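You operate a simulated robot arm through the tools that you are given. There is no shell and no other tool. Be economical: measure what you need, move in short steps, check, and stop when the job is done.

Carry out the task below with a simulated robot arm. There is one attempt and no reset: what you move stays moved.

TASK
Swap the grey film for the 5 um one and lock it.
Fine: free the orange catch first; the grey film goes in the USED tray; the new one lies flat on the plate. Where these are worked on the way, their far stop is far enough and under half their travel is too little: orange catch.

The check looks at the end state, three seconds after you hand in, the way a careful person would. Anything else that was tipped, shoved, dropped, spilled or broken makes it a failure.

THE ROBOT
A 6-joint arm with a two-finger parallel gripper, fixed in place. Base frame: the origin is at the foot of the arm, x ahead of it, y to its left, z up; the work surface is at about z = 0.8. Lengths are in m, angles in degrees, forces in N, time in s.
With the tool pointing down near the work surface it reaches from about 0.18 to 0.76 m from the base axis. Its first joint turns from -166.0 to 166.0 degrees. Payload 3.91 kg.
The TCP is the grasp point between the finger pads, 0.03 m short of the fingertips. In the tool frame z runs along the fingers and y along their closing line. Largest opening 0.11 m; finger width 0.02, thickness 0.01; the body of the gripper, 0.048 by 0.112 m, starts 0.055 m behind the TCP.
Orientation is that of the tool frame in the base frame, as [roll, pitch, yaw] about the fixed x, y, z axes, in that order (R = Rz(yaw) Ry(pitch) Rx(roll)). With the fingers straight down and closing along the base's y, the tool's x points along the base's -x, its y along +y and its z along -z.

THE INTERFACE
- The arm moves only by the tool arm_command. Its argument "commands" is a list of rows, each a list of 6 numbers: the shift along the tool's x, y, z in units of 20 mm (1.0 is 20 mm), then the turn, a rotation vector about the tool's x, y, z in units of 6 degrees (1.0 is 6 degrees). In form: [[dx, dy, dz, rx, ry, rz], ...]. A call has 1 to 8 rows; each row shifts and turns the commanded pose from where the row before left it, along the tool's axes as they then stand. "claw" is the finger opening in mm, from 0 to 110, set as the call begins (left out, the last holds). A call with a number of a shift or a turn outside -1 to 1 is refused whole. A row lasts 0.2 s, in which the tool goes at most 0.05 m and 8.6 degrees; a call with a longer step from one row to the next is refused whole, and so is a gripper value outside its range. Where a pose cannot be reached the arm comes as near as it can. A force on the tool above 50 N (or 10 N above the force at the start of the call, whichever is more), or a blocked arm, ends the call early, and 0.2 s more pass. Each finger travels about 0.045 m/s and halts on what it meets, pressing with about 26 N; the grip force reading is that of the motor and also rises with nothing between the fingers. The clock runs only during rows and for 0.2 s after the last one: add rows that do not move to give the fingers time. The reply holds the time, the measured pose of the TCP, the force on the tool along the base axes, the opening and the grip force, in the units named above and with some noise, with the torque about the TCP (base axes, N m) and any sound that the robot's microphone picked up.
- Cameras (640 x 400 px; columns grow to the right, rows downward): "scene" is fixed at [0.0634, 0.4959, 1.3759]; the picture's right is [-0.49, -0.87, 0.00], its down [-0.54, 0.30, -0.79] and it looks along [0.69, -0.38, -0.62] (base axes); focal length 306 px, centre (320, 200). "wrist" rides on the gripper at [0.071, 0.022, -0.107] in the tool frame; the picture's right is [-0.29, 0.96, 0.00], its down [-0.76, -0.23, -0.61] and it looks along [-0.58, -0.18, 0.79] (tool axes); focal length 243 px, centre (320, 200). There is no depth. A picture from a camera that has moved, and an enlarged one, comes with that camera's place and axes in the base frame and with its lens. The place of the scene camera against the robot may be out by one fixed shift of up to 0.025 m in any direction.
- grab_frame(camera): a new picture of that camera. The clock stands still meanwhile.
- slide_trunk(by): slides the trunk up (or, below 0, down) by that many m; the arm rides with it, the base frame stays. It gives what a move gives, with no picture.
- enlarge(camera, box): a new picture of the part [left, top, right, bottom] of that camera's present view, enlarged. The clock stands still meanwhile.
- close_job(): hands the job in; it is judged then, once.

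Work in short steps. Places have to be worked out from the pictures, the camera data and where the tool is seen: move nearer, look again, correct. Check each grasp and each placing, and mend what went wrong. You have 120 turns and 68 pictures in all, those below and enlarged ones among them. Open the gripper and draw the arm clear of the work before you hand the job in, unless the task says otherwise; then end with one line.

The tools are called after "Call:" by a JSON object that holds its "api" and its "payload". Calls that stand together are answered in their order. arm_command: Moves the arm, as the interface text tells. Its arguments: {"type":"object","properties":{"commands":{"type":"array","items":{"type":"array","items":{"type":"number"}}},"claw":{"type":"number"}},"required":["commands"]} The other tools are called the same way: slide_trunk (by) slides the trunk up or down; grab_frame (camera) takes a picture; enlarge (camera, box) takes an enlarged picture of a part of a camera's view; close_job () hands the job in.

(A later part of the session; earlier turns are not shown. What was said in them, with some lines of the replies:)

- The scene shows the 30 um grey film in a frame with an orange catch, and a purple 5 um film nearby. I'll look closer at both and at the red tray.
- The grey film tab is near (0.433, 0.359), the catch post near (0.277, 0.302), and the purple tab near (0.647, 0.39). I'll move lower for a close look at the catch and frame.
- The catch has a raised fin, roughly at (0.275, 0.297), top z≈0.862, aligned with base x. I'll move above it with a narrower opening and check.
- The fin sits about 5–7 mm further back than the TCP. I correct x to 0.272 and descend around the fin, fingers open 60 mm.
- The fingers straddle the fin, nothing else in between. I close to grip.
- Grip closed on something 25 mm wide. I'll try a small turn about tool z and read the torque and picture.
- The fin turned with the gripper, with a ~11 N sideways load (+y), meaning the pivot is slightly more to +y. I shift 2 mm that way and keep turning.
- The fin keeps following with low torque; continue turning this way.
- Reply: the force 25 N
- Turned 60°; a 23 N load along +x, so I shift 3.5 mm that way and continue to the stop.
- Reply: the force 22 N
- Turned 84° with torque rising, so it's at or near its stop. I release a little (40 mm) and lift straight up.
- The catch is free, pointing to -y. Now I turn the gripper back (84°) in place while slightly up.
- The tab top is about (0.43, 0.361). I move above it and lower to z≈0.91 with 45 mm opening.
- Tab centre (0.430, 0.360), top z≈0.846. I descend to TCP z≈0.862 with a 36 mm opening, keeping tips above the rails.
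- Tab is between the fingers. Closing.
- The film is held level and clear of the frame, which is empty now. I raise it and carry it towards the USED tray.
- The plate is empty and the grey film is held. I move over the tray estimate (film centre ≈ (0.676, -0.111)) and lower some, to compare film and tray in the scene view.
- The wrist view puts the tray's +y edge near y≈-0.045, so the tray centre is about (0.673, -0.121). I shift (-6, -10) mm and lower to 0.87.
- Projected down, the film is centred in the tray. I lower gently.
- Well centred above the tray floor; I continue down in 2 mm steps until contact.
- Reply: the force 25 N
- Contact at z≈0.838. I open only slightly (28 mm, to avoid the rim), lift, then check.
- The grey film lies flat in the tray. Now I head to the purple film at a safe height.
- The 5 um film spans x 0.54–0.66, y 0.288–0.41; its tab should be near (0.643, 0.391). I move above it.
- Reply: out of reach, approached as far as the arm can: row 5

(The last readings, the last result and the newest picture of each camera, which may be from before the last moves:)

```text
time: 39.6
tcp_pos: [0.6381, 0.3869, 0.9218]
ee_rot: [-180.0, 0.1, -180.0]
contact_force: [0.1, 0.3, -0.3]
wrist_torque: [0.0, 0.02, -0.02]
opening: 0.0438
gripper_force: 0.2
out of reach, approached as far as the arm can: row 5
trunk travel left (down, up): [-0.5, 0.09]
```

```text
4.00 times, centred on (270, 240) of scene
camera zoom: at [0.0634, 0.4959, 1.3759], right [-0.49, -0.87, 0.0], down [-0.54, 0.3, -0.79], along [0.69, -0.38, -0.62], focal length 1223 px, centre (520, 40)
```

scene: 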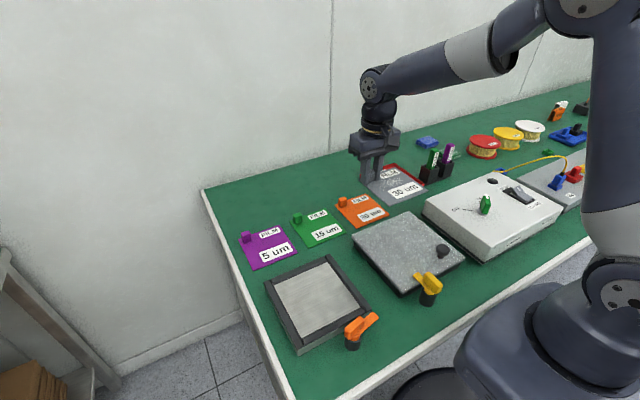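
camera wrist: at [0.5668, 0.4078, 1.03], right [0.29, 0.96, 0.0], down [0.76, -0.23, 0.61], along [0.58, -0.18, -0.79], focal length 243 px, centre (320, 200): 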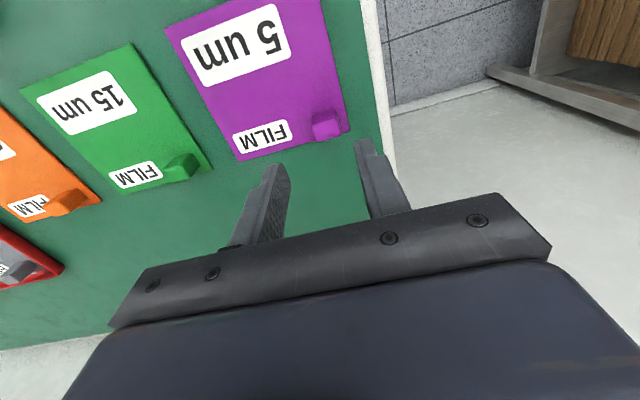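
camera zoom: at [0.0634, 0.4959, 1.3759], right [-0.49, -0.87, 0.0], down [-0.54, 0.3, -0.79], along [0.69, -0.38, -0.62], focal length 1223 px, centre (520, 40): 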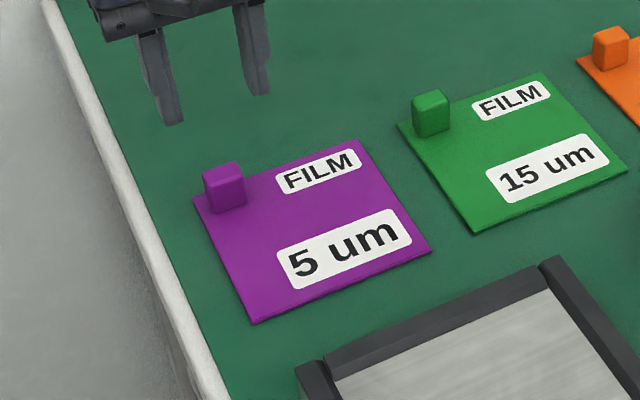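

Tab top centre is about (0.635, 0.392). I correct by (-3, +4) mm and descend to ~0.845.

Call:
{"api": "arm_command", "payload": {"commands": [[0.15, 0.22, 0.5, 0, 0, 0], [0, 0, 0.9, 0, 0, 0], [0, 0, 0.9, 0, 0, 0], [0, 0, 0.8, 0, 0, 0], [0, 0, 0.75, 0, 0, 0]]}}

Call:
{"api": "grab_frame", "payload": {"camera": "wrist"}}

Call:
{"api": "enlarge", "payload": {"camera": "scene", "box": [210, 190, 330, 290]}}

```text
time: 40.8
tcp_pos: [0.6327, 0.3923, 0.8443]
ee_rot: [-180.0, 0.0, -180.0]
contact_force: [0.1, 0.4, -0.2]
wrist_torque: [-0.01, -0.04, 0.01]
opening: 0.044
gripper_force: 0.0
trunk travel left (down, up): [-0.5, 0.09]
```

```text
30 pictures are left
camera wrist: at [0.5627, 0.4136, 0.952], right [0.29, 0.96, 0.0], down [0.76, -0.23, 0.61], along [0.58, -0.18, -0.79], focal length 243 px, centre (320, 200)
```

wrist: 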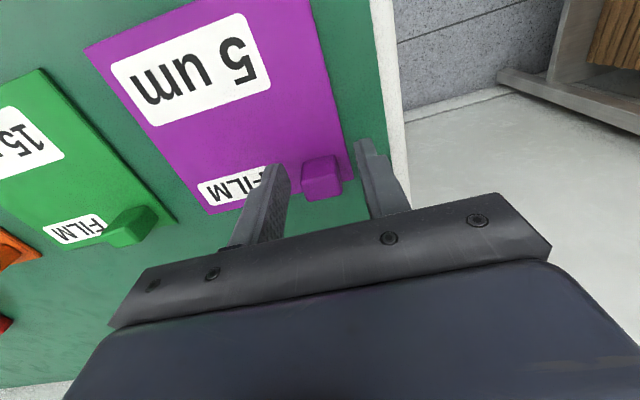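

```text
4.00 times, centred on (270, 240) of scene
camera zoom: at [0.0634, 0.4959, 1.3759], right [-0.49, -0.87, 0.0], down [-0.54, 0.3, -0.79], along [0.69, -0.38, -0.62], focal length 1223 px, centre (520, 40)
```

zoom: 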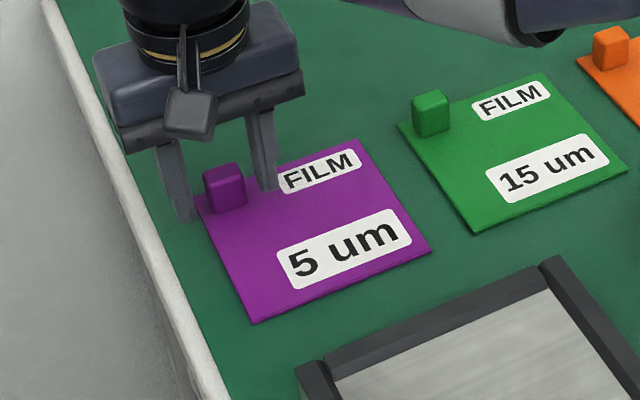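

The tab sits between the fingers, same relation as with the grey film. I go 5 mm lower and close.

Call:
{"api": "arm_command", "payload": {"commands": [[0, 0, 0.15, 0, 0, 0], [0, 0, 0.08, 0, 0, 0]]}}

Call:
{"api": "arm_command", "payload": {"commands": [[0, 0, 0, 0, 0, 0], [0, 0, 0, 0, 0, 0], [0, 0, 0, 0, 0, 0]], "claw": 0}}

```text
time: 41.4
tcp_pos: [0.6328, 0.3923, 0.8396]
ee_rot: [-179.9, 0.0, -179.9]
contact_force: [0.1, 0.8, 0.6]
wrist_torque: [0.03, -0.02, 0.02]
opening: 0.0442
gripper_force: 0.2
trunk travel left (down, up): [-0.5, 0.09]
```

```text
time: 42.2
tcp_pos: [0.6342, 0.3929, 0.839]
ee_rot: [180.0, 0.0, 179.9]
contact_force: [-0.3, 0.1, -0.1]
wrist_torque: [-0.02, -0.01, 0.01]
opening: 0.0227
gripper_force: 25.6
trunk travel left (down, up): [-0.5, 0.09]
```

Gripped (22.7 mm). Lift, drawing inward to stay within reach.

Call:
{"api": "arm_command", "payload": {"commands": [[0, 0, -0.5, 0, 0, 0], [0, 0, -1, 0, 0, 0], [0.5, -0.1, -1, 0, 0, 0], [1, -0.2, -1, 0, 0, 0], [1, -0.2, -1, 0, 0, 0], [1, -0.2, -0.5, 0, 0, 0], [1, -0.2, 0, 0, 0, 0], [1, -0.2, 0, 0, 0, 0]]}}

Call:
{"api": "grab_frame", "payload": {"camera": "wrist"}}

```text
time: 44.0
tcp_pos: [0.522, 0.3706, 0.9409]
ee_rot: [180.0, 0.0, -179.8]
contact_force: [0.4, -0.7, -0.8]
wrist_torque: [0.02, -0.02, 0.0]
opening: 0.0229
gripper_force: 26.2
trunk travel left (down, up): [-0.5, 0.09]
```

```text
28 pictures are left
camera wrist: at [0.4518, 0.391, 1.0478], right [0.29, 0.96, 0.0], down [0.76, -0.23, 0.61], along [0.58, -0.18, -0.79], focal length 243 px, centre (320, 200)
```

wrist: 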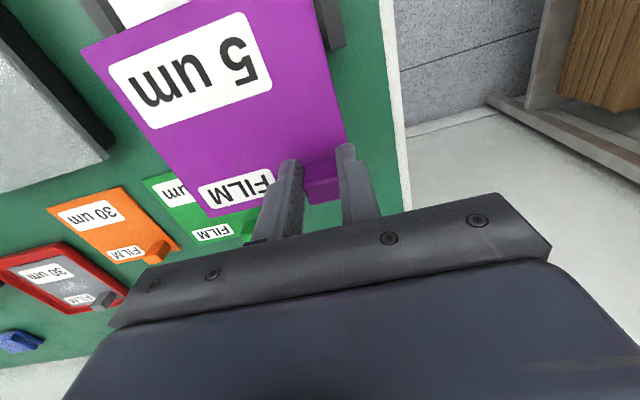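

The purple film is held level, in the same relation to the gripper as the grey was. I bring it above the plate at the same tab location (0.429, 0.3605).

Call:
{"api": "arm_command", "payload": {"commands": [[0.93, -0.1, 0, 0, 0, 0], [0.93, -0.1, 0, 0, 0, 0], [0.93, -0.1, 0, 0, 0, 0], [0.93, -0.1, 0, 0, 0, 0], [0.93, -0.1, 0, 0, 0, 0], [0, 0, 0.6, 0, 0, 0], [0, 0, 0.6, 0, 0, 0], [0, 0, 0.6, 0, 0, 0]]}}

Call:
{"api": "grab_frame", "payload": {"camera": "wrist"}}

Call:
{"api": "enlarge", "payload": {"camera": "scene", "box": [250, 220, 390, 360]}}

```text
time: 45.8
tcp_pos: [0.4316, 0.3611, 0.9054]
ee_rot: [179.9, 0.1, -179.9]
contact_force: [0.3, -0.1, -0.8]
wrist_torque: [-0.02, 0.01, -0.02]
opening: 0.023
gripper_force: 26.7
trunk travel left (down, up): [-0.5, 0.09]
```

```text
27 pictures are left
camera wrist: at [0.3603, 0.3822, 1.0129], right [0.29, 0.96, 0.0], down [0.76, -0.23, 0.61], along [0.58, -0.18, -0.79], focal length 243 px, centre (320, 200)
```

wrist: 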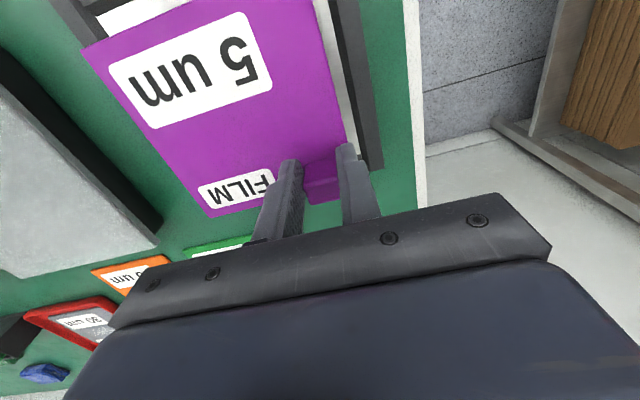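

```text
2.86 times, centred on (320, 290) of scene
camera zoom: at [0.0634, 0.4959, 1.3759], right [-0.49, -0.87, 0.0], down [-0.54, 0.3, -0.79], along [0.69, -0.38, -0.62], focal length 874 px, centre (320, -57)
```

zoom: 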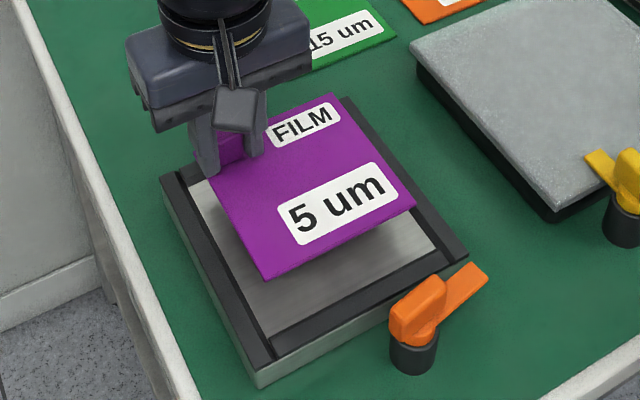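

I shift -2.5 mm in x and lower to ~0.872, then compare with the plate's edges.

Call:
{"api": "arm_command", "payload": {"commands": [[0.12, -0.03, 0.5, 0, 0, 0], [0, 0, 0.6, 0, 0, 0], [0, 0, 0.5, 0, 0, 0]]}}

Call:
{"api": "enlarge", "payload": {"camera": "wrist", "box": [50, 0, 400, 230]}}

Call:
{"api": "enlarge", "payload": {"camera": "scene", "box": [250, 240, 380, 360]}}

```text
time: 46.6
tcp_pos: [0.4282, 0.3601, 0.8711]
ee_rot: [-179.9, 0.0, -179.9]
contact_force: [-0.2, 0.6, -0.2]
wrist_torque: [0.03, -0.02, 0.04]
opening: 0.0228
gripper_force: 26.1
trunk travel left (down, up): [-0.5, 0.09]
```

```text
1.74 times, centred on (225, 115) of wrist
camera zoom: at [0.3577, 0.3806, 0.9796], right [0.29, 0.96, 0.0], down [0.76, -0.23, 0.61], along [0.58, -0.18, -0.79], focal length 422 px, centre (485, 348)
```

zoom: 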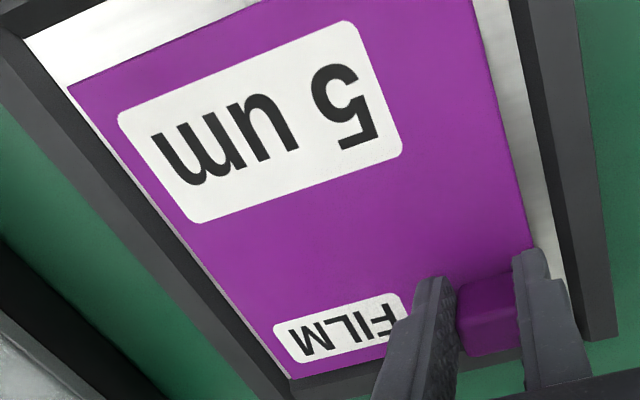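

```text
3.33 times, centred on (315, 300) of scene
camera zoom: at [0.0634, 0.4959, 1.3759], right [-0.49, -0.87, 0.0], down [-0.54, 0.3, -0.79], along [0.69, -0.38, -0.62], focal length 1019 px, centre (337, -133)
```

zoom: 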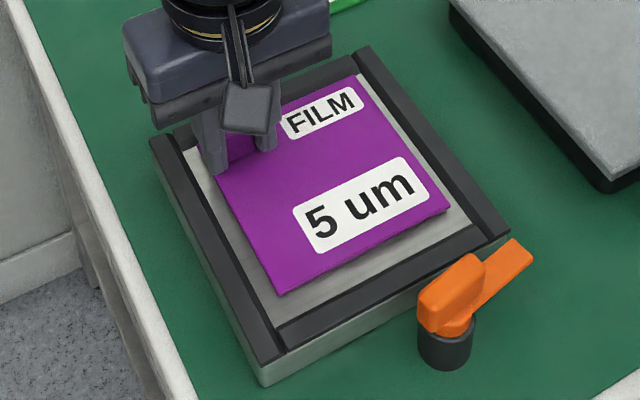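

Projected positions match where the grey film lay within ~3 mm. I lower in small steps until contact.

Call:
{"api": "arm_command", "payload": {"commands": [[0, 0, 0.1, 0, 0, 0], [0, 0, 0.1, 0, 0, 0]]}}

Call:
{"api": "arm_command", "payload": {"commands": [[0, 0, 0.08, 0, 0, 0], [0, 0, 0.04, 0, 0, 0]]}}

```text
time: 47.2
tcp_pos: [0.4285, 0.3587, 0.8674]
ee_rot: [-180.0, -0.1, 180.0]
contact_force: [0.1, -0.4, -0.2]
wrist_torque: [0.01, -0.01, -0.01]
opening: 0.0227
gripper_force: 26.2
trunk travel left (down, up): [-0.5, 0.09]
```

```text
time: 47.8
tcp_pos: [0.4271, 0.3598, 0.8673]
ee_rot: [179.8, 0.1, -179.9]
contact_force: [-2.1, -0.6, 19.8]
wrist_torque: [-0.15, 0.48, -0.04]
opening: 0.0228
gripper_force: 26.5
trunk travel left (down, up): [-0.5, 0.09]
```

Contact; the film is on the plate. I ease off 1 mm, open to 34 mm and lift.

Call:
{"api": "arm_command", "payload": {"commands": [[0, 0, -0.08, 0, 0, 0], [0, 0, 0, 0, 0, 0], [0, 0, -0.3, 0, 0, 0], [0, 0, -0.7, 0, 0, 0], [0, 0, -1, 0, 0, 0], [0, 0, -1, 0, 0, 0], [0, 0, -1, 0, 0, 0], [0, 0, -1, 0, 0, 0]], "claw": 34}}

Call:
{"api": "enlarge", "payload": {"camera": "scene", "box": [250, 240, 380, 360]}}

Call:
{"api": "grab_frame", "payload": {"camera": "wrist"}}

```text
time: 49.6
tcp_pos: [0.4276, 0.3585, 0.9672]
ee_rot: [-180.0, 0.1, -179.9]
contact_force: [0.2, 0.1, 1.2]
wrist_torque: [0.01, 0.01, 0.02]
opening: 0.0336
gripper_force: 0.0
trunk travel left (down, up): [-0.5, 0.09]
```

```text
3.33 times, centred on (315, 300) of scene
camera zoom: at [0.0634, 0.4959, 1.3759], right [-0.49, -0.87, 0.0], down [-0.54, 0.3, -0.79], along [0.69, -0.38, -0.62], focal length 1019 px, centre (337, -133)
```

zoom: 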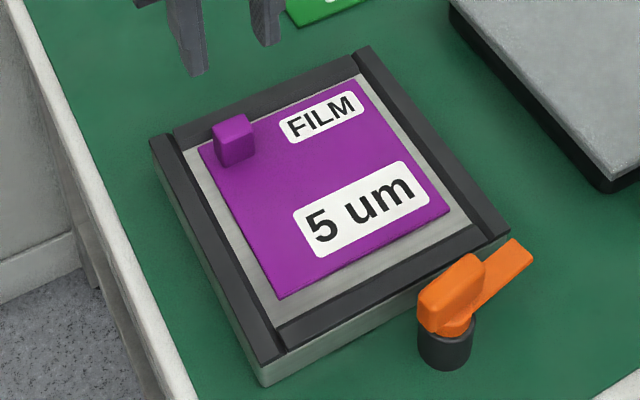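

```text
22 pictures are left
camera wrist: at [0.3579, 0.38, 1.0757], right [0.29, 0.96, 0.0], down [0.76, -0.23, 0.61], along [0.58, -0.18, -0.79], focal length 243 px, centre (320, 200)
```

wrist: 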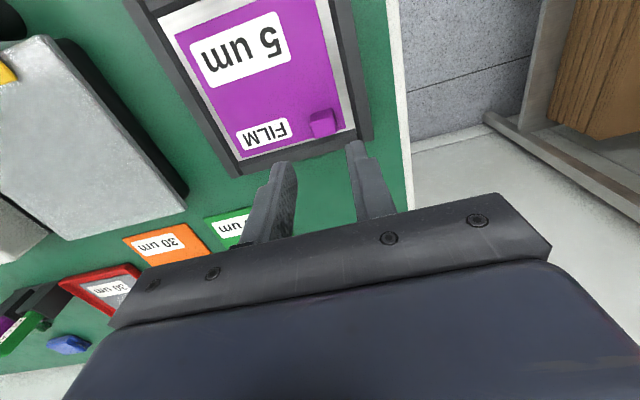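

The film lies flat but sits ~5 mm too far to +x (almost touching the far bar) and ~2 mm to -y. I'll regrip the tab, lift a few mm and centre it.

Call:
{"api": "arm_command", "payload": {"commands": [[0, 0.04, 1, 0, 0, 0], [0, 0, 1, 0, 0, 0], [0, 0, 1, 0, 0, 0], [0, 0, 1, 0, 0, 0], [0, 0, 1, 0, 0, 0]]}}

Call:
{"api": "arm_command", "payload": {"commands": [[0, 0, 0, 0, 0, 0], [0, 0, 0, 0, 0, 0], [0, 0, 0, 0, 0, 0]], "claw": 0}}

Call:
{"api": "arm_command", "payload": {"commands": [[0, 0, -0.25, 0, 0, 0], [0, 0, 0, 0, 0, 0], [0.27, 0.1, 0, 0, 0, 0], [0, 0, 0, 0, 0, 0]]}}

Call:
{"api": "enlarge", "payload": {"camera": "scene", "box": [250, 240, 380, 360]}}

```text
time: 50.8
tcp_pos: [0.4288, 0.3584, 0.866]
ee_rot: [-179.9, 0.0, -179.9]
contact_force: [0.7, 0.7, -1.0]
wrist_torque: [-0.06, -0.01, 0.0]
opening: 0.0341
gripper_force: 0.1
trunk travel left (down, up): [-0.5, 0.09]
```

```text
time: 51.6
tcp_pos: [0.4296, 0.3591, 0.8663]
ee_rot: [179.9, -0.1, 180.0]
contact_force: [0.4, -0.8, -0.4]
wrist_torque: [0.03, -0.01, -0.01]
opening: 0.0229
gripper_force: 26.1
trunk travel left (down, up): [-0.5, 0.09]
```

```text
time: 52.6
tcp_pos: [0.4229, 0.3619, 0.8736]
ee_rot: [-179.9, 0.0, -180.0]
contact_force: [-0.4, -0.6, -0.6]
wrist_torque: [0.06, -0.02, 0.03]
opening: 0.0228
gripper_force: 25.7
trunk travel left (down, up): [-0.5, 0.09]
```

```text
3.33 times, centred on (315, 300) of scene
camera zoom: at [0.0634, 0.4959, 1.3759], right [-0.49, -0.87, 0.0], down [-0.54, 0.3, -0.79], along [0.69, -0.38, -0.62], focal length 1019 px, centre (337, -133)
```

zoom: 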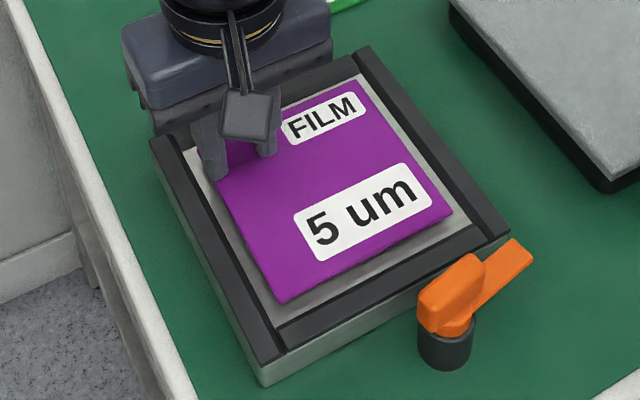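

Good. Lower to contact, release and lift.

Call:
{"api": "arm_command", "payload": {"commands": [[0, 0, 0.15, 0, 0, 0], [0, 0, 0.15, 0, 0, 0], [0, 0, 0.03, 0, 0, 0]]}}

Call:
{"api": "arm_command", "payload": {"commands": [[0, 0, 0, 0, 0, 0], [0, 0, 0, 0, 0, 0], [0, 0, -0.3, 0, 0, 0], [0, 0, -0.7, 0, 0, 0], [0, 0, -1, 0, 0, 0], [0, 0, -1, 0, 0, 0], [0, 0, -1, 0, 0, 0], [0, 0, -1, 0, 0, 0]], "claw": 33}}

Call:
{"api": "enlarge", "payload": {"camera": "scene", "box": [250, 240, 380, 360]}}

```text
time: 53.4
tcp_pos: [0.4229, 0.3621, 0.866]
ee_rot: [-180.0, 0.0, 180.0]
contact_force: [-1.0, -0.4, 2.7]
wrist_torque: [-0.04, 0.09, 0.04]
opening: 0.0231
gripper_force: 26.1
trunk travel left (down, up): [-0.5, 0.09]
```

```text
time: 55.2
tcp_pos: [0.4243, 0.3605, 0.9653]
ee_rot: [-179.9, 0.0, 180.0]
contact_force: [0.2, -0.3, 0.6]
wrist_torque: [-0.04, 0.0, 0.01]
opening: 0.0332
gripper_force: 0.1
trunk travel left (down, up): [-0.5, 0.09]
```

```text
3.33 times, centred on (315, 300) of scene
camera zoom: at [0.0634, 0.4959, 1.3759], right [-0.49, -0.87, 0.0], down [-0.54, 0.3, -0.79], along [0.69, -0.38, -0.62], focal length 1019 px, centre (337, -133)
```

zoom: 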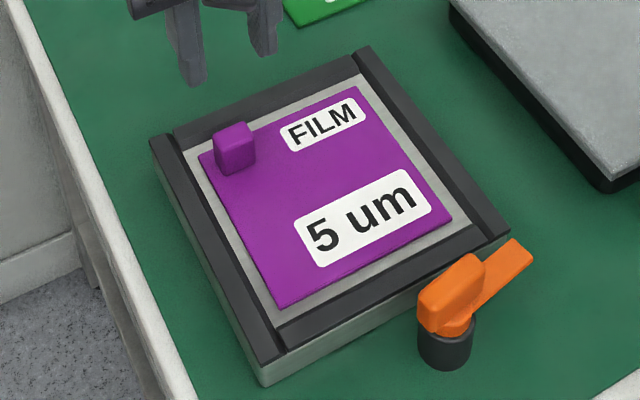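

Film is centred and flat. Now to lock: I move back above the catch post.

Call:
{"api": "arm_command", "payload": {"commands": [[0.6, -0.2, -1, 0, 0, 0], [0.95, -0.36, -0.3, 0, 0, 0], [0.95, -0.36, 0, 0, 0, 0], [0.95, -0.36, 0, 0, 0, 0], [0.95, -0.36, 0, 0, 0, 0], [0.95, -0.36, 0, 0, 0, 0], [0.95, -0.36, 0, 0, 0, 0], [0.95, -0.36, 0, 0, 0, 0]], "claw": 42}}

Call:
{"api": "arm_command", "payload": {"commands": [[0, 0, 0, 0, 0, 1], [0, 0, 0, 0, 0, 1], [0, 0, 0, 0, 0, 1], [0, 0, 0, 0, 0, 1], [0, 0, 0, 0, 0, 1], [0, 0, 0, 0, 0, 1], [0, 0, 0, 0, 0, 1], [0, 0, 0, 0, 0, 1]]}}

Call:
{"api": "arm_command", "payload": {"commands": [[0, 0, 0, 0, 0, 1], [0, 0, 0, 0, 0, 1], [0, 0, 0, 0, 0, 1], [0, 0, 0, 0, 0, 1], [0, 0, 0, 0, 0, 1], [0, 0, 0, 0, 0, 1], [0, 0, 0, 0, 0, 0]]}}

```text
time: 57.0
tcp_pos: [0.278, 0.3064, 0.9942]
ee_rot: [-180.0, 0.0, -180.0]
contact_force: [-0.6, 0.4, 1.2]
wrist_torque: [0.01, 0.0, 0.02]
opening: 0.042
gripper_force: 0.1
trunk travel left (down, up): [-0.5, 0.09]
```

```text
time: 58.8
tcp_pos: [0.2768, 0.3062, 0.992]
ee_rot: [179.9, -0.1, 131.9]
contact_force: [0.7, 0.1, 0.0]
wrist_torque: [0.02, 0.0, 0.0]
opening: 0.042
gripper_force: 0.1
trunk travel left (down, up): [-0.5, 0.09]
```

```text
time: 60.4
tcp_pos: [0.2773, 0.3086, 0.9923]
ee_rot: [180.0, 0.0, 96.0]
contact_force: [1.2, -0.1, 0.0]
wrist_torque: [-0.01, -0.02, 0.01]
opening: 0.0418
gripper_force: 0.0
trunk travel left (down, up): [-0.5, 0.09]
```

Aligned at yaw 96°, above the fin. I descend to z≈0.874 and look.

Call:
{"api": "arm_command", "payload": {"commands": [[-0.1, 0.05, 0.9, 0, 0, 0], [0, 0, 1, 0, 0, 0], [0, 0, 1, 0, 0, 0], [0, 0, 0.9, 0, 0, 0]]}}

Call:
{"api": "grab_frame", "payload": {"camera": "wrist"}}

```text
time: 61.4
tcp_pos: [0.2798, 0.3065, 0.9157]
ee_rot: [180.0, 0.0, 95.9]
contact_force: [-0.5, 0.3, 0.0]
wrist_torque: [0.01, 0.01, 0.0]
opening: 0.0421
gripper_force: 0.0
trunk travel left (down, up): [-0.5, 0.09]
```

```text
19 pictures are left
camera wrist: at [0.2945, 0.3788, 1.024], right [0.98, -0.19, 0.0], down [-0.15, -0.78, 0.61], along [-0.11, -0.6, -0.79], focal length 243 px, centre (320, 200)
```

wrist: 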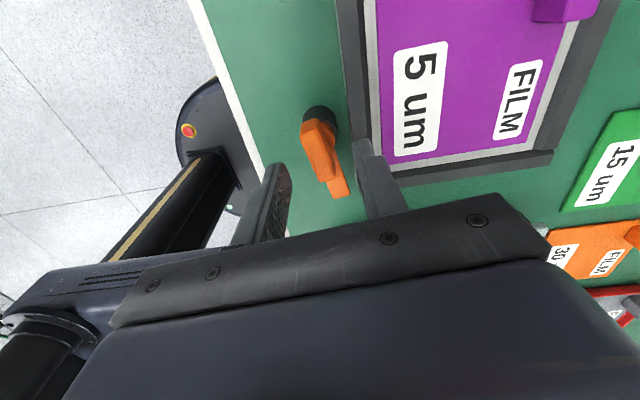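

Fin centre is about (0.281, 0.309), matching the TCP. I descend and grip.

Call:
{"api": "arm_command", "payload": {"commands": [[0.08, 0.04, 0.7, 0, 0, 0], [0, 0, 0.7, 0, 0, 0], [0, 0, 0.7, 0, 0, 0]]}}

Call:
{"api": "arm_command", "payload": {"commands": [[0, 0, 0, 0, 0, 0], [0, 0, 0, 0, 0, 0], [0, 0, 0, 0, 0, 0]], "claw": 0}}

Call:
{"api": "arm_command", "payload": {"commands": [[0, 0, 0, 0, 0, -0.8], [0, 0, 0, 0, 0, -0.8], [0, 0, 0, 0, 0, -0.8], [0, 0, 0, 0, 0, -0.8]]}}

```text
time: 62.2
tcp_pos: [0.2794, 0.3075, 0.8736]
ee_rot: [-180.0, -0.1, 95.9]
contact_force: [0.1, -0.8, -0.7]
wrist_torque: [0.01, 0.0, 0.02]
opening: 0.0421
gripper_force: 0.0
trunk travel left (down, up): [-0.5, 0.09]
```

```text
time: 63.0
tcp_pos: [0.2759, 0.3073, 0.8723]
ee_rot: [-180.0, 0.2, 96.1]
contact_force: [-19.1, -2.0, -3.7]
wrist_torque: [0.05, 0.64, -0.13]
opening: 0.0257
gripper_force: 44.4
trunk travel left (down, up): [-0.5, 0.09]
```

```text
time: 64.0
tcp_pos: [0.2756, 0.305, 0.8731]
ee_rot: [-179.7, 0.3, 115.4]
contact_force: [-38.3, -6.3, -17.8]
wrist_torque: [0.74, 0.56, -0.19]
opening: 0.0248
gripper_force: 45.5
trunk travel left (down, up): [-0.5, 0.09]
```

Turning back, with 38 N toward -x: I re-centre by (-6,-2) mm before continuing.

Call:
{"api": "arm_command", "payload": {"commands": [[0.035, -0.31, 0, 0, 0, 0], [0, 0, 0, 0, 0, 0]]}}

Call:
{"api": "grab_frame", "payload": {"camera": "wrist"}}

```text
time: 64.6
tcp_pos: [0.2755, 0.3038, 0.8724]
ee_rot: [179.9, 0.1, 115.4]
contact_force: [4.3, -12.4, -25.9]
wrist_torque: [-1.08, -0.68, 0.0]
opening: 0.0245
gripper_force: 45.0
trunk travel left (down, up): [-0.5, 0.09]
```

```text
18 pictures are left
camera wrist: at [0.2655, 0.3778, 0.9809], right [0.99, 0.15, 0.0], down [0.12, -0.79, 0.61], along [0.09, -0.6, -0.79], focal length 243 px, centre (320, 200)
```

wrist: 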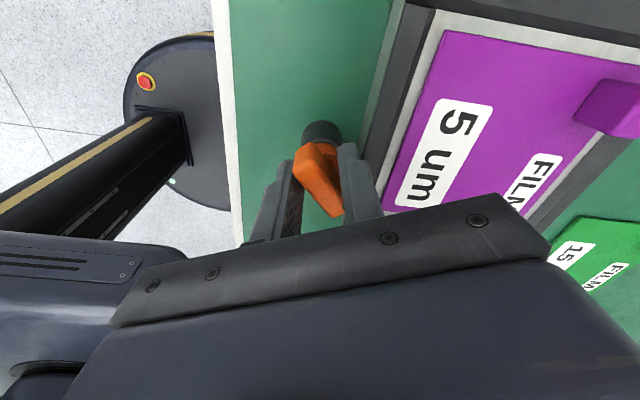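

The fin tilted within the grip, so it slipped this time. I open, raise a bit and look at the fin's actual angle.

Call:
{"api": "arm_command", "payload": {"commands": [[0, 0, 0, 0, 0, 0], [0, 0, 0, 0, 0, 0], [0, 0, -1, 0, 0, 0], [0, 0, -1, 0, 0, 0], [0, 0, -1, 0, 0, 0], [0, 0, 0, 0, 0, 0]], "claw": 44}}

Call:
{"api": "enlarge", "payload": {"camera": "wrist", "box": [230, 60, 420, 220]}}

Call:
{"api": "enlarge", "payload": {"camera": "scene", "box": [310, 280, 400, 360]}}

```text
time: 66.0
tcp_pos: [0.2742, 0.3039, 0.9333]
ee_rot: [-180.0, 0.0, 115.2]
contact_force: [0.4, -0.1, 0.3]
wrist_torque: [0.01, -0.03, 0.03]
opening: 0.0441
gripper_force: 0.0
trunk travel left (down, up): [-0.5, 0.09]
```

```text
2.50 times, centred on (325, 140) of wrist
camera zoom: at [0.264, 0.3783, 1.0421], right [0.99, 0.15, 0.0], down [0.12, -0.79, 0.61], along [0.09, -0.6, -0.79], focal length 606 px, centre (308, 350)
```

zoom: 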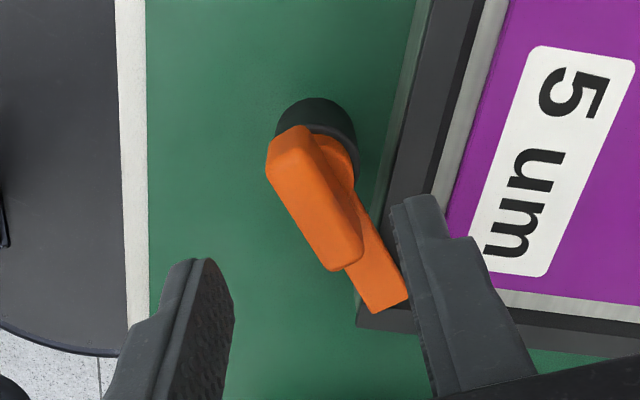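

```text
5.00 times, centred on (355, 320) of scene
camera zoom: at [0.0634, 0.4959, 1.3759], right [-0.49, -0.87, 0.0], down [-0.54, 0.3, -0.79], along [0.69, -0.38, -0.62], focal length 1529 px, centre (145, -400)
```

zoom: 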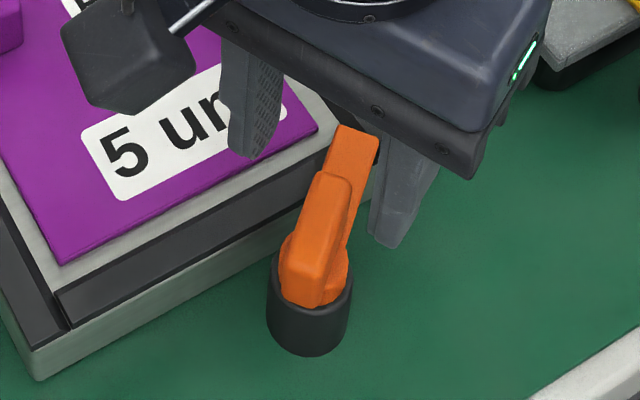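

The catch actually turned ahead (now about 55° from locked). I realign the gripper with the fin (yaw ≈125°), centre on (0.278, 0.304), descend and regrip.

Call:
{"api": "arm_command", "payload": {"commands": [[-0.07, 0.16, 0, 0, 0, -0.8], [0, 0, 0, 0, 0, -0.8], [0, 0, 1, 0, 0, 0], [0, 0, 1, 0, 0, 0], [0, 0, 1, 0, 0, 0], [0, 0, 0, 0, 0, 0]]}}

Call:
{"api": "arm_command", "payload": {"commands": [[0, 0, 0, 0, 0, 0], [0, 0, 0, 0, 0, 0], [0, 0, 0, 0, 0, 0]], "claw": 0}}

Call:
{"api": "grab_frame", "payload": {"camera": "wrist"}}

```text
time: 67.4
tcp_pos: [0.2765, 0.305, 0.8737]
ee_rot: [180.0, 0.0, 124.9]
contact_force: [0.2, 0.2, 0.3]
wrist_torque: [0.0, 0.0, -0.03]
opening: 0.0441
gripper_force: 0.1
trunk travel left (down, up): [-0.5, 0.09]
```

```text
time: 68.2
tcp_pos: [0.2757, 0.3037, 0.8739]
ee_rot: [-179.8, 0.0, 124.8]
contact_force: [-11.4, -9.3, -1.2]
wrist_torque: [-0.48, 0.3, -0.09]
opening: 0.0254
gripper_force: 44.8
trunk travel left (down, up): [-0.5, 0.09]
```

```text
15 pictures are left
camera wrist: at [0.2532, 0.3748, 0.9815], right [0.95, 0.31, 0.0], down [0.25, -0.75, 0.61], along [0.19, -0.58, -0.79], focal length 243 px, centre (320, 200)
```

wrist: 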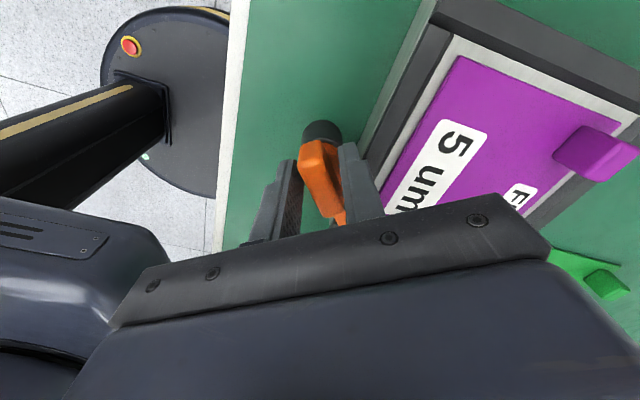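

Aligned grip. I recentre slightly and turn towards locked.

Call:
{"api": "arm_command", "payload": {"commands": [[0.02, -0.11, 0, 0, 0, -0.4], [0, 0, 0, 0, 0, -0.7], [0, 0, 0, 0, 0, -0.7], [0, 0, 0, 0, 0, -0.7], [0, 0, 0, 0, 0, -0.7]]}}

Call:
{"api": "grab_frame", "payload": {"camera": "wrist"}}

```text
time: 69.4
tcp_pos: [0.2746, 0.303, 0.8747]
ee_rot: [-179.9, 0.0, 144.1]
contact_force: [-13.1, -13.0, -19.1]
wrist_torque: [-0.51, 0.07, -0.07]
opening: 0.0256
gripper_force: 45.1
trunk travel left (down, up): [-0.5, 0.09]
```

```text
14 pictures are left
camera wrist: at [0.2301, 0.3622, 0.9817], right [0.8, 0.6, 0.0], down [0.48, -0.63, 0.61], along [0.37, -0.49, -0.79], focal length 243 px, centre (320, 200)
```

wrist: 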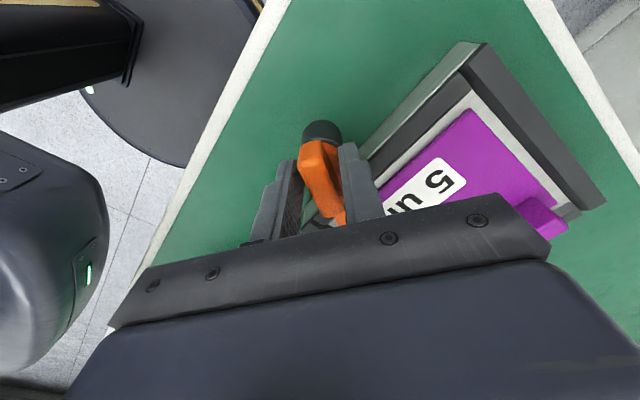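

Following well. Recentre and continue.

Call:
{"api": "arm_command", "payload": {"commands": [[0.02, -0.14, 0.05, 0, 0, -0.4], [0, 0, 0, 0, 0, -0.7], [0, 0, 0, 0, 0, -0.7], [0, 0, 0, 0, 0, -0.7], [0, 0, 0, 0, 0, -0.7]]}}

Call:
{"api": "arm_command", "payload": {"commands": [[0.05, -0.05, 0, 0, 0, -0.5], [0, 0, 0, 0, 0, -0.7], [0, 0, 0, 0, 0, -0.7]]}}

Call:
{"api": "grab_frame", "payload": {"camera": "wrist"}}

```text
time: 70.6
tcp_pos: [0.2729, 0.3012, 0.8734]
ee_rot: [179.9, 0.1, 163.2]
contact_force: [-0.4, -11.8, 11.6]
wrist_torque: [-0.44, 0.45, -0.07]
opening: 0.0254
gripper_force: 44.9
trunk travel left (down, up): [-0.5, 0.09]
```

```text
time: 71.4
tcp_pos: [0.2728, 0.3013, 0.874]
ee_rot: [179.8, 0.1, 174.7]
contact_force: [13.0, -14.9, 16.2]
wrist_torque: [-0.41, -1.03, -0.18]
opening: 0.0252
gripper_force: 45.0
trunk travel left (down, up): [-0.5, 0.09]
```

```text
13 pictures are left
camera wrist: at [0.2049, 0.3281, 0.9818], right [0.38, 0.93, 0.0], down [0.73, -0.3, 0.61], along [0.56, -0.23, -0.79], focal length 243 px, centre (320, 200)
```

wrist: 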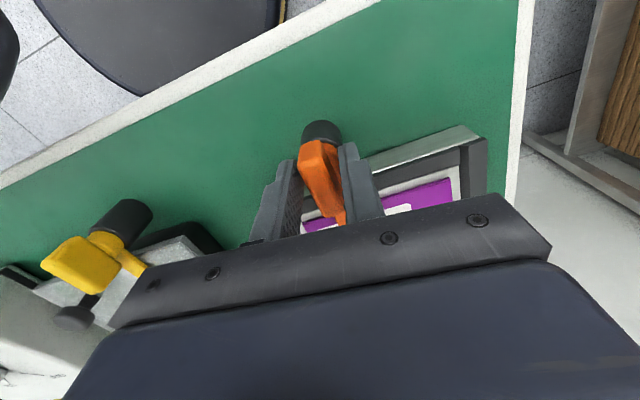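

Almost locked (yaw 175°). Another ~8° to reach the original position.

Call:
{"api": "arm_command", "payload": {"commands": [[-0.1, -0.09, 0, 0, 0, -0.5], [0, 0, 0, 0, 0, -0.5], [0, 0, 0, 0, 0, -0.3], [0, 0, 0, 0, 0, 0]]}}

Call:
{"api": "enlarge", "payload": {"camera": "wrist", "box": [220, 80, 420, 240]}}

```text
time: 72.4
tcp_pos: [0.2741, 0.301, 0.8731]
ee_rot: [179.9, -0.1, -177.5]
contact_force: [-5.4, 1.1, 17.9]
wrist_torque: [0.16, 0.45, -0.33]
opening: 0.0256
gripper_force: 45.0
trunk travel left (down, up): [-0.5, 0.09]
```

```text
2.50 times, centred on (320, 160) of wrist
camera zoom: at [0.201, 0.3181, 0.9812], right [0.25, 0.97, 0.0], down [0.77, -0.2, 0.61], along [0.59, -0.15, -0.79], focal length 606 px, centre (320, 300)
```

zoom: 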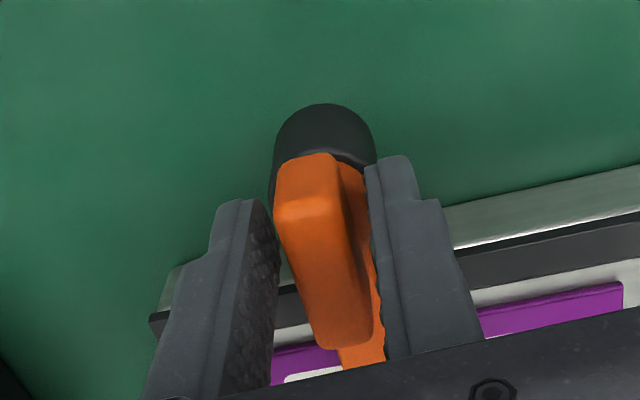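

Torque is rising, so it's at the locked stop. Release and lift, then check.

Call:
{"api": "arm_command", "payload": {"commands": [[0, 0, 0, 0, 0, 0], [0, 0, 0, 0, 0, 0], [0, 0, -0.8, 0, 0, 0], [0, 0, -1, 0, 0, 0], [0, 0, -1, 0, 0, 0], [0, 0, -1, 0, 0, 0], [0, 0, -1, 0, 0, 0], [0, 0, -1, 0, 0, 0]], "claw": 46}}

Call:
{"api": "grab_frame", "payload": {"camera": "wrist"}}

Call:
{"api": "enlarge", "payload": {"camera": "scene", "box": [250, 230, 390, 360]}}

```text
time: 74.2
tcp_pos: [0.273, 0.2992, 0.9895]
ee_rot: [-179.9, 0.0, -177.6]
contact_force: [0.1, -0.5, -0.4]
wrist_torque: [0.02, 0.0, 0.0]
opening: 0.0462
gripper_force: 0.0
trunk travel left (down, up): [-0.5, 0.09]
```

```text
11 pictures are left
camera wrist: at [0.2024, 0.3185, 1.0969], right [0.25, 0.97, 0.0], down [0.77, -0.2, 0.61], along [0.59, -0.15, -0.79], focal length 243 px, centre (320, 200)
```

wrist: 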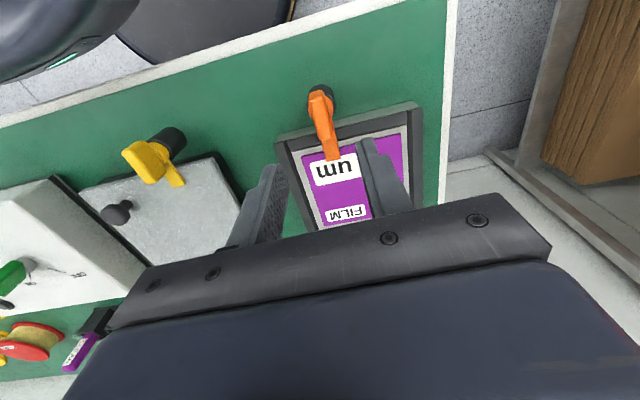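

```text
3.08 times, centred on (320, 295) of scene
camera zoom: at [0.0634, 0.4959, 1.3759], right [-0.49, -0.87, 0.0], down [-0.54, 0.3, -0.79], along [0.69, -0.38, -0.62], focal length 941 px, centre (320, -92)
```

zoom: 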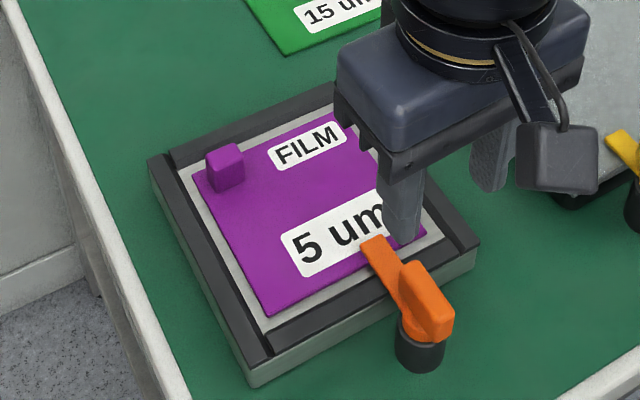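

The catch lies over the 5 um film again, as at the start. I raise and withdraw the arm, open, and take a last look.

Call:
{"api": "arm_command", "payload": {"commands": [[0, 0, -1, 0, 0, 0], [0, 0, -1, 0, 0, 0], [0, 0, -1, 0, 0, 0], [0, 0, -1, 0, 0, 0], [0, 0, -1, 0, 0, 0], [0, 0, -1, 0, 0, 0], [0, -1, -1, 0, 0, 0], [0, -1, -1, 0, 0, 0]], "claw": 100}}

Call:
{"api": "arm_command", "payload": {"commands": [[0, -1, 0, 0, 0, 0], [0, -1, 0, 0, 0, 0], [0, -1, 0, 0, 0, 0], [0, -1, 0, 0, 0, 0], [0, -1, 0, 0, 0, 0], [0, -1, 0, 0, 0, 0], [0, 0, 0, 0, 0, 0]]}}

Call:
{"api": "grab_frame", "payload": {"camera": "scene"}}

Call:
{"api": "enlarge", "payload": {"camera": "scene", "box": [250, 230, 390, 360]}}

```text
time: 76.0
tcp_pos: [0.2763, 0.2591, 1.1494]
ee_rot: [180.0, 0.0, -177.6]
contact_force: [-0.1, -0.3, -0.8]
wrist_torque: [0.02, -0.02, -0.01]
opening: 0.0998
gripper_force: 0.0
trunk travel left (down, up): [-0.5, 0.09]
```

```text
time: 77.6
tcp_pos: [0.2827, 0.1387, 1.1496]
ee_rot: [-180.0, 0.1, -177.7]
contact_force: [0.0, 0.5, -0.4]
wrist_torque: [-0.02, -0.03, 0.0]
opening: 0.1001
gripper_force: 0.2
trunk travel left (down, up): [-0.5, 0.09]
```

```text
9 pictures are left
```

scene: 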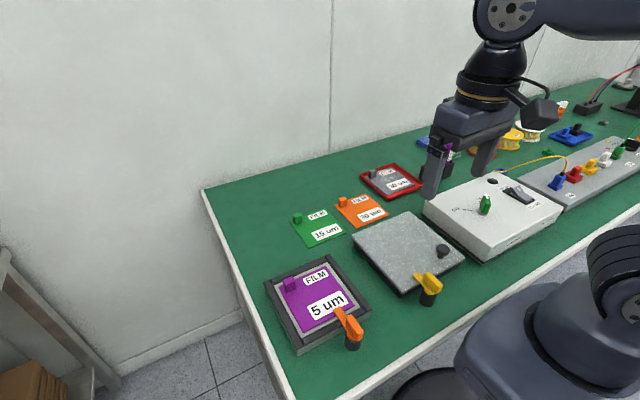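

```text
3.08 times, centred on (320, 295) of scene
camera zoom: at [0.0634, 0.4959, 1.3759], right [-0.49, -0.87, 0.0], down [-0.54, 0.3, -0.79], along [0.69, -0.38, -0.62], focal length 941 px, centre (320, -92)
```

zoom: 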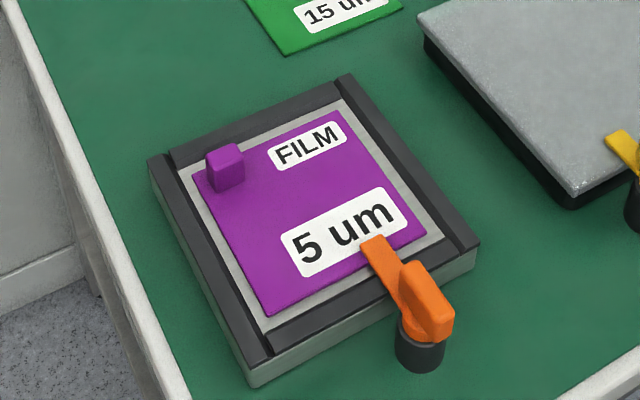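

Everything is as asked: 5 um film flat on the plate, the catch closed over it, the grey film in the USED tray, and the arm clear.

Call:
{"api": "close_job", "payload": {}}

```text
The job is handed in.
```

I swapped the films: the 5 um film lies flat on the plate with the orange catch turned back over it to its stop, the grey film is in the USED tray, and the arm is clear.
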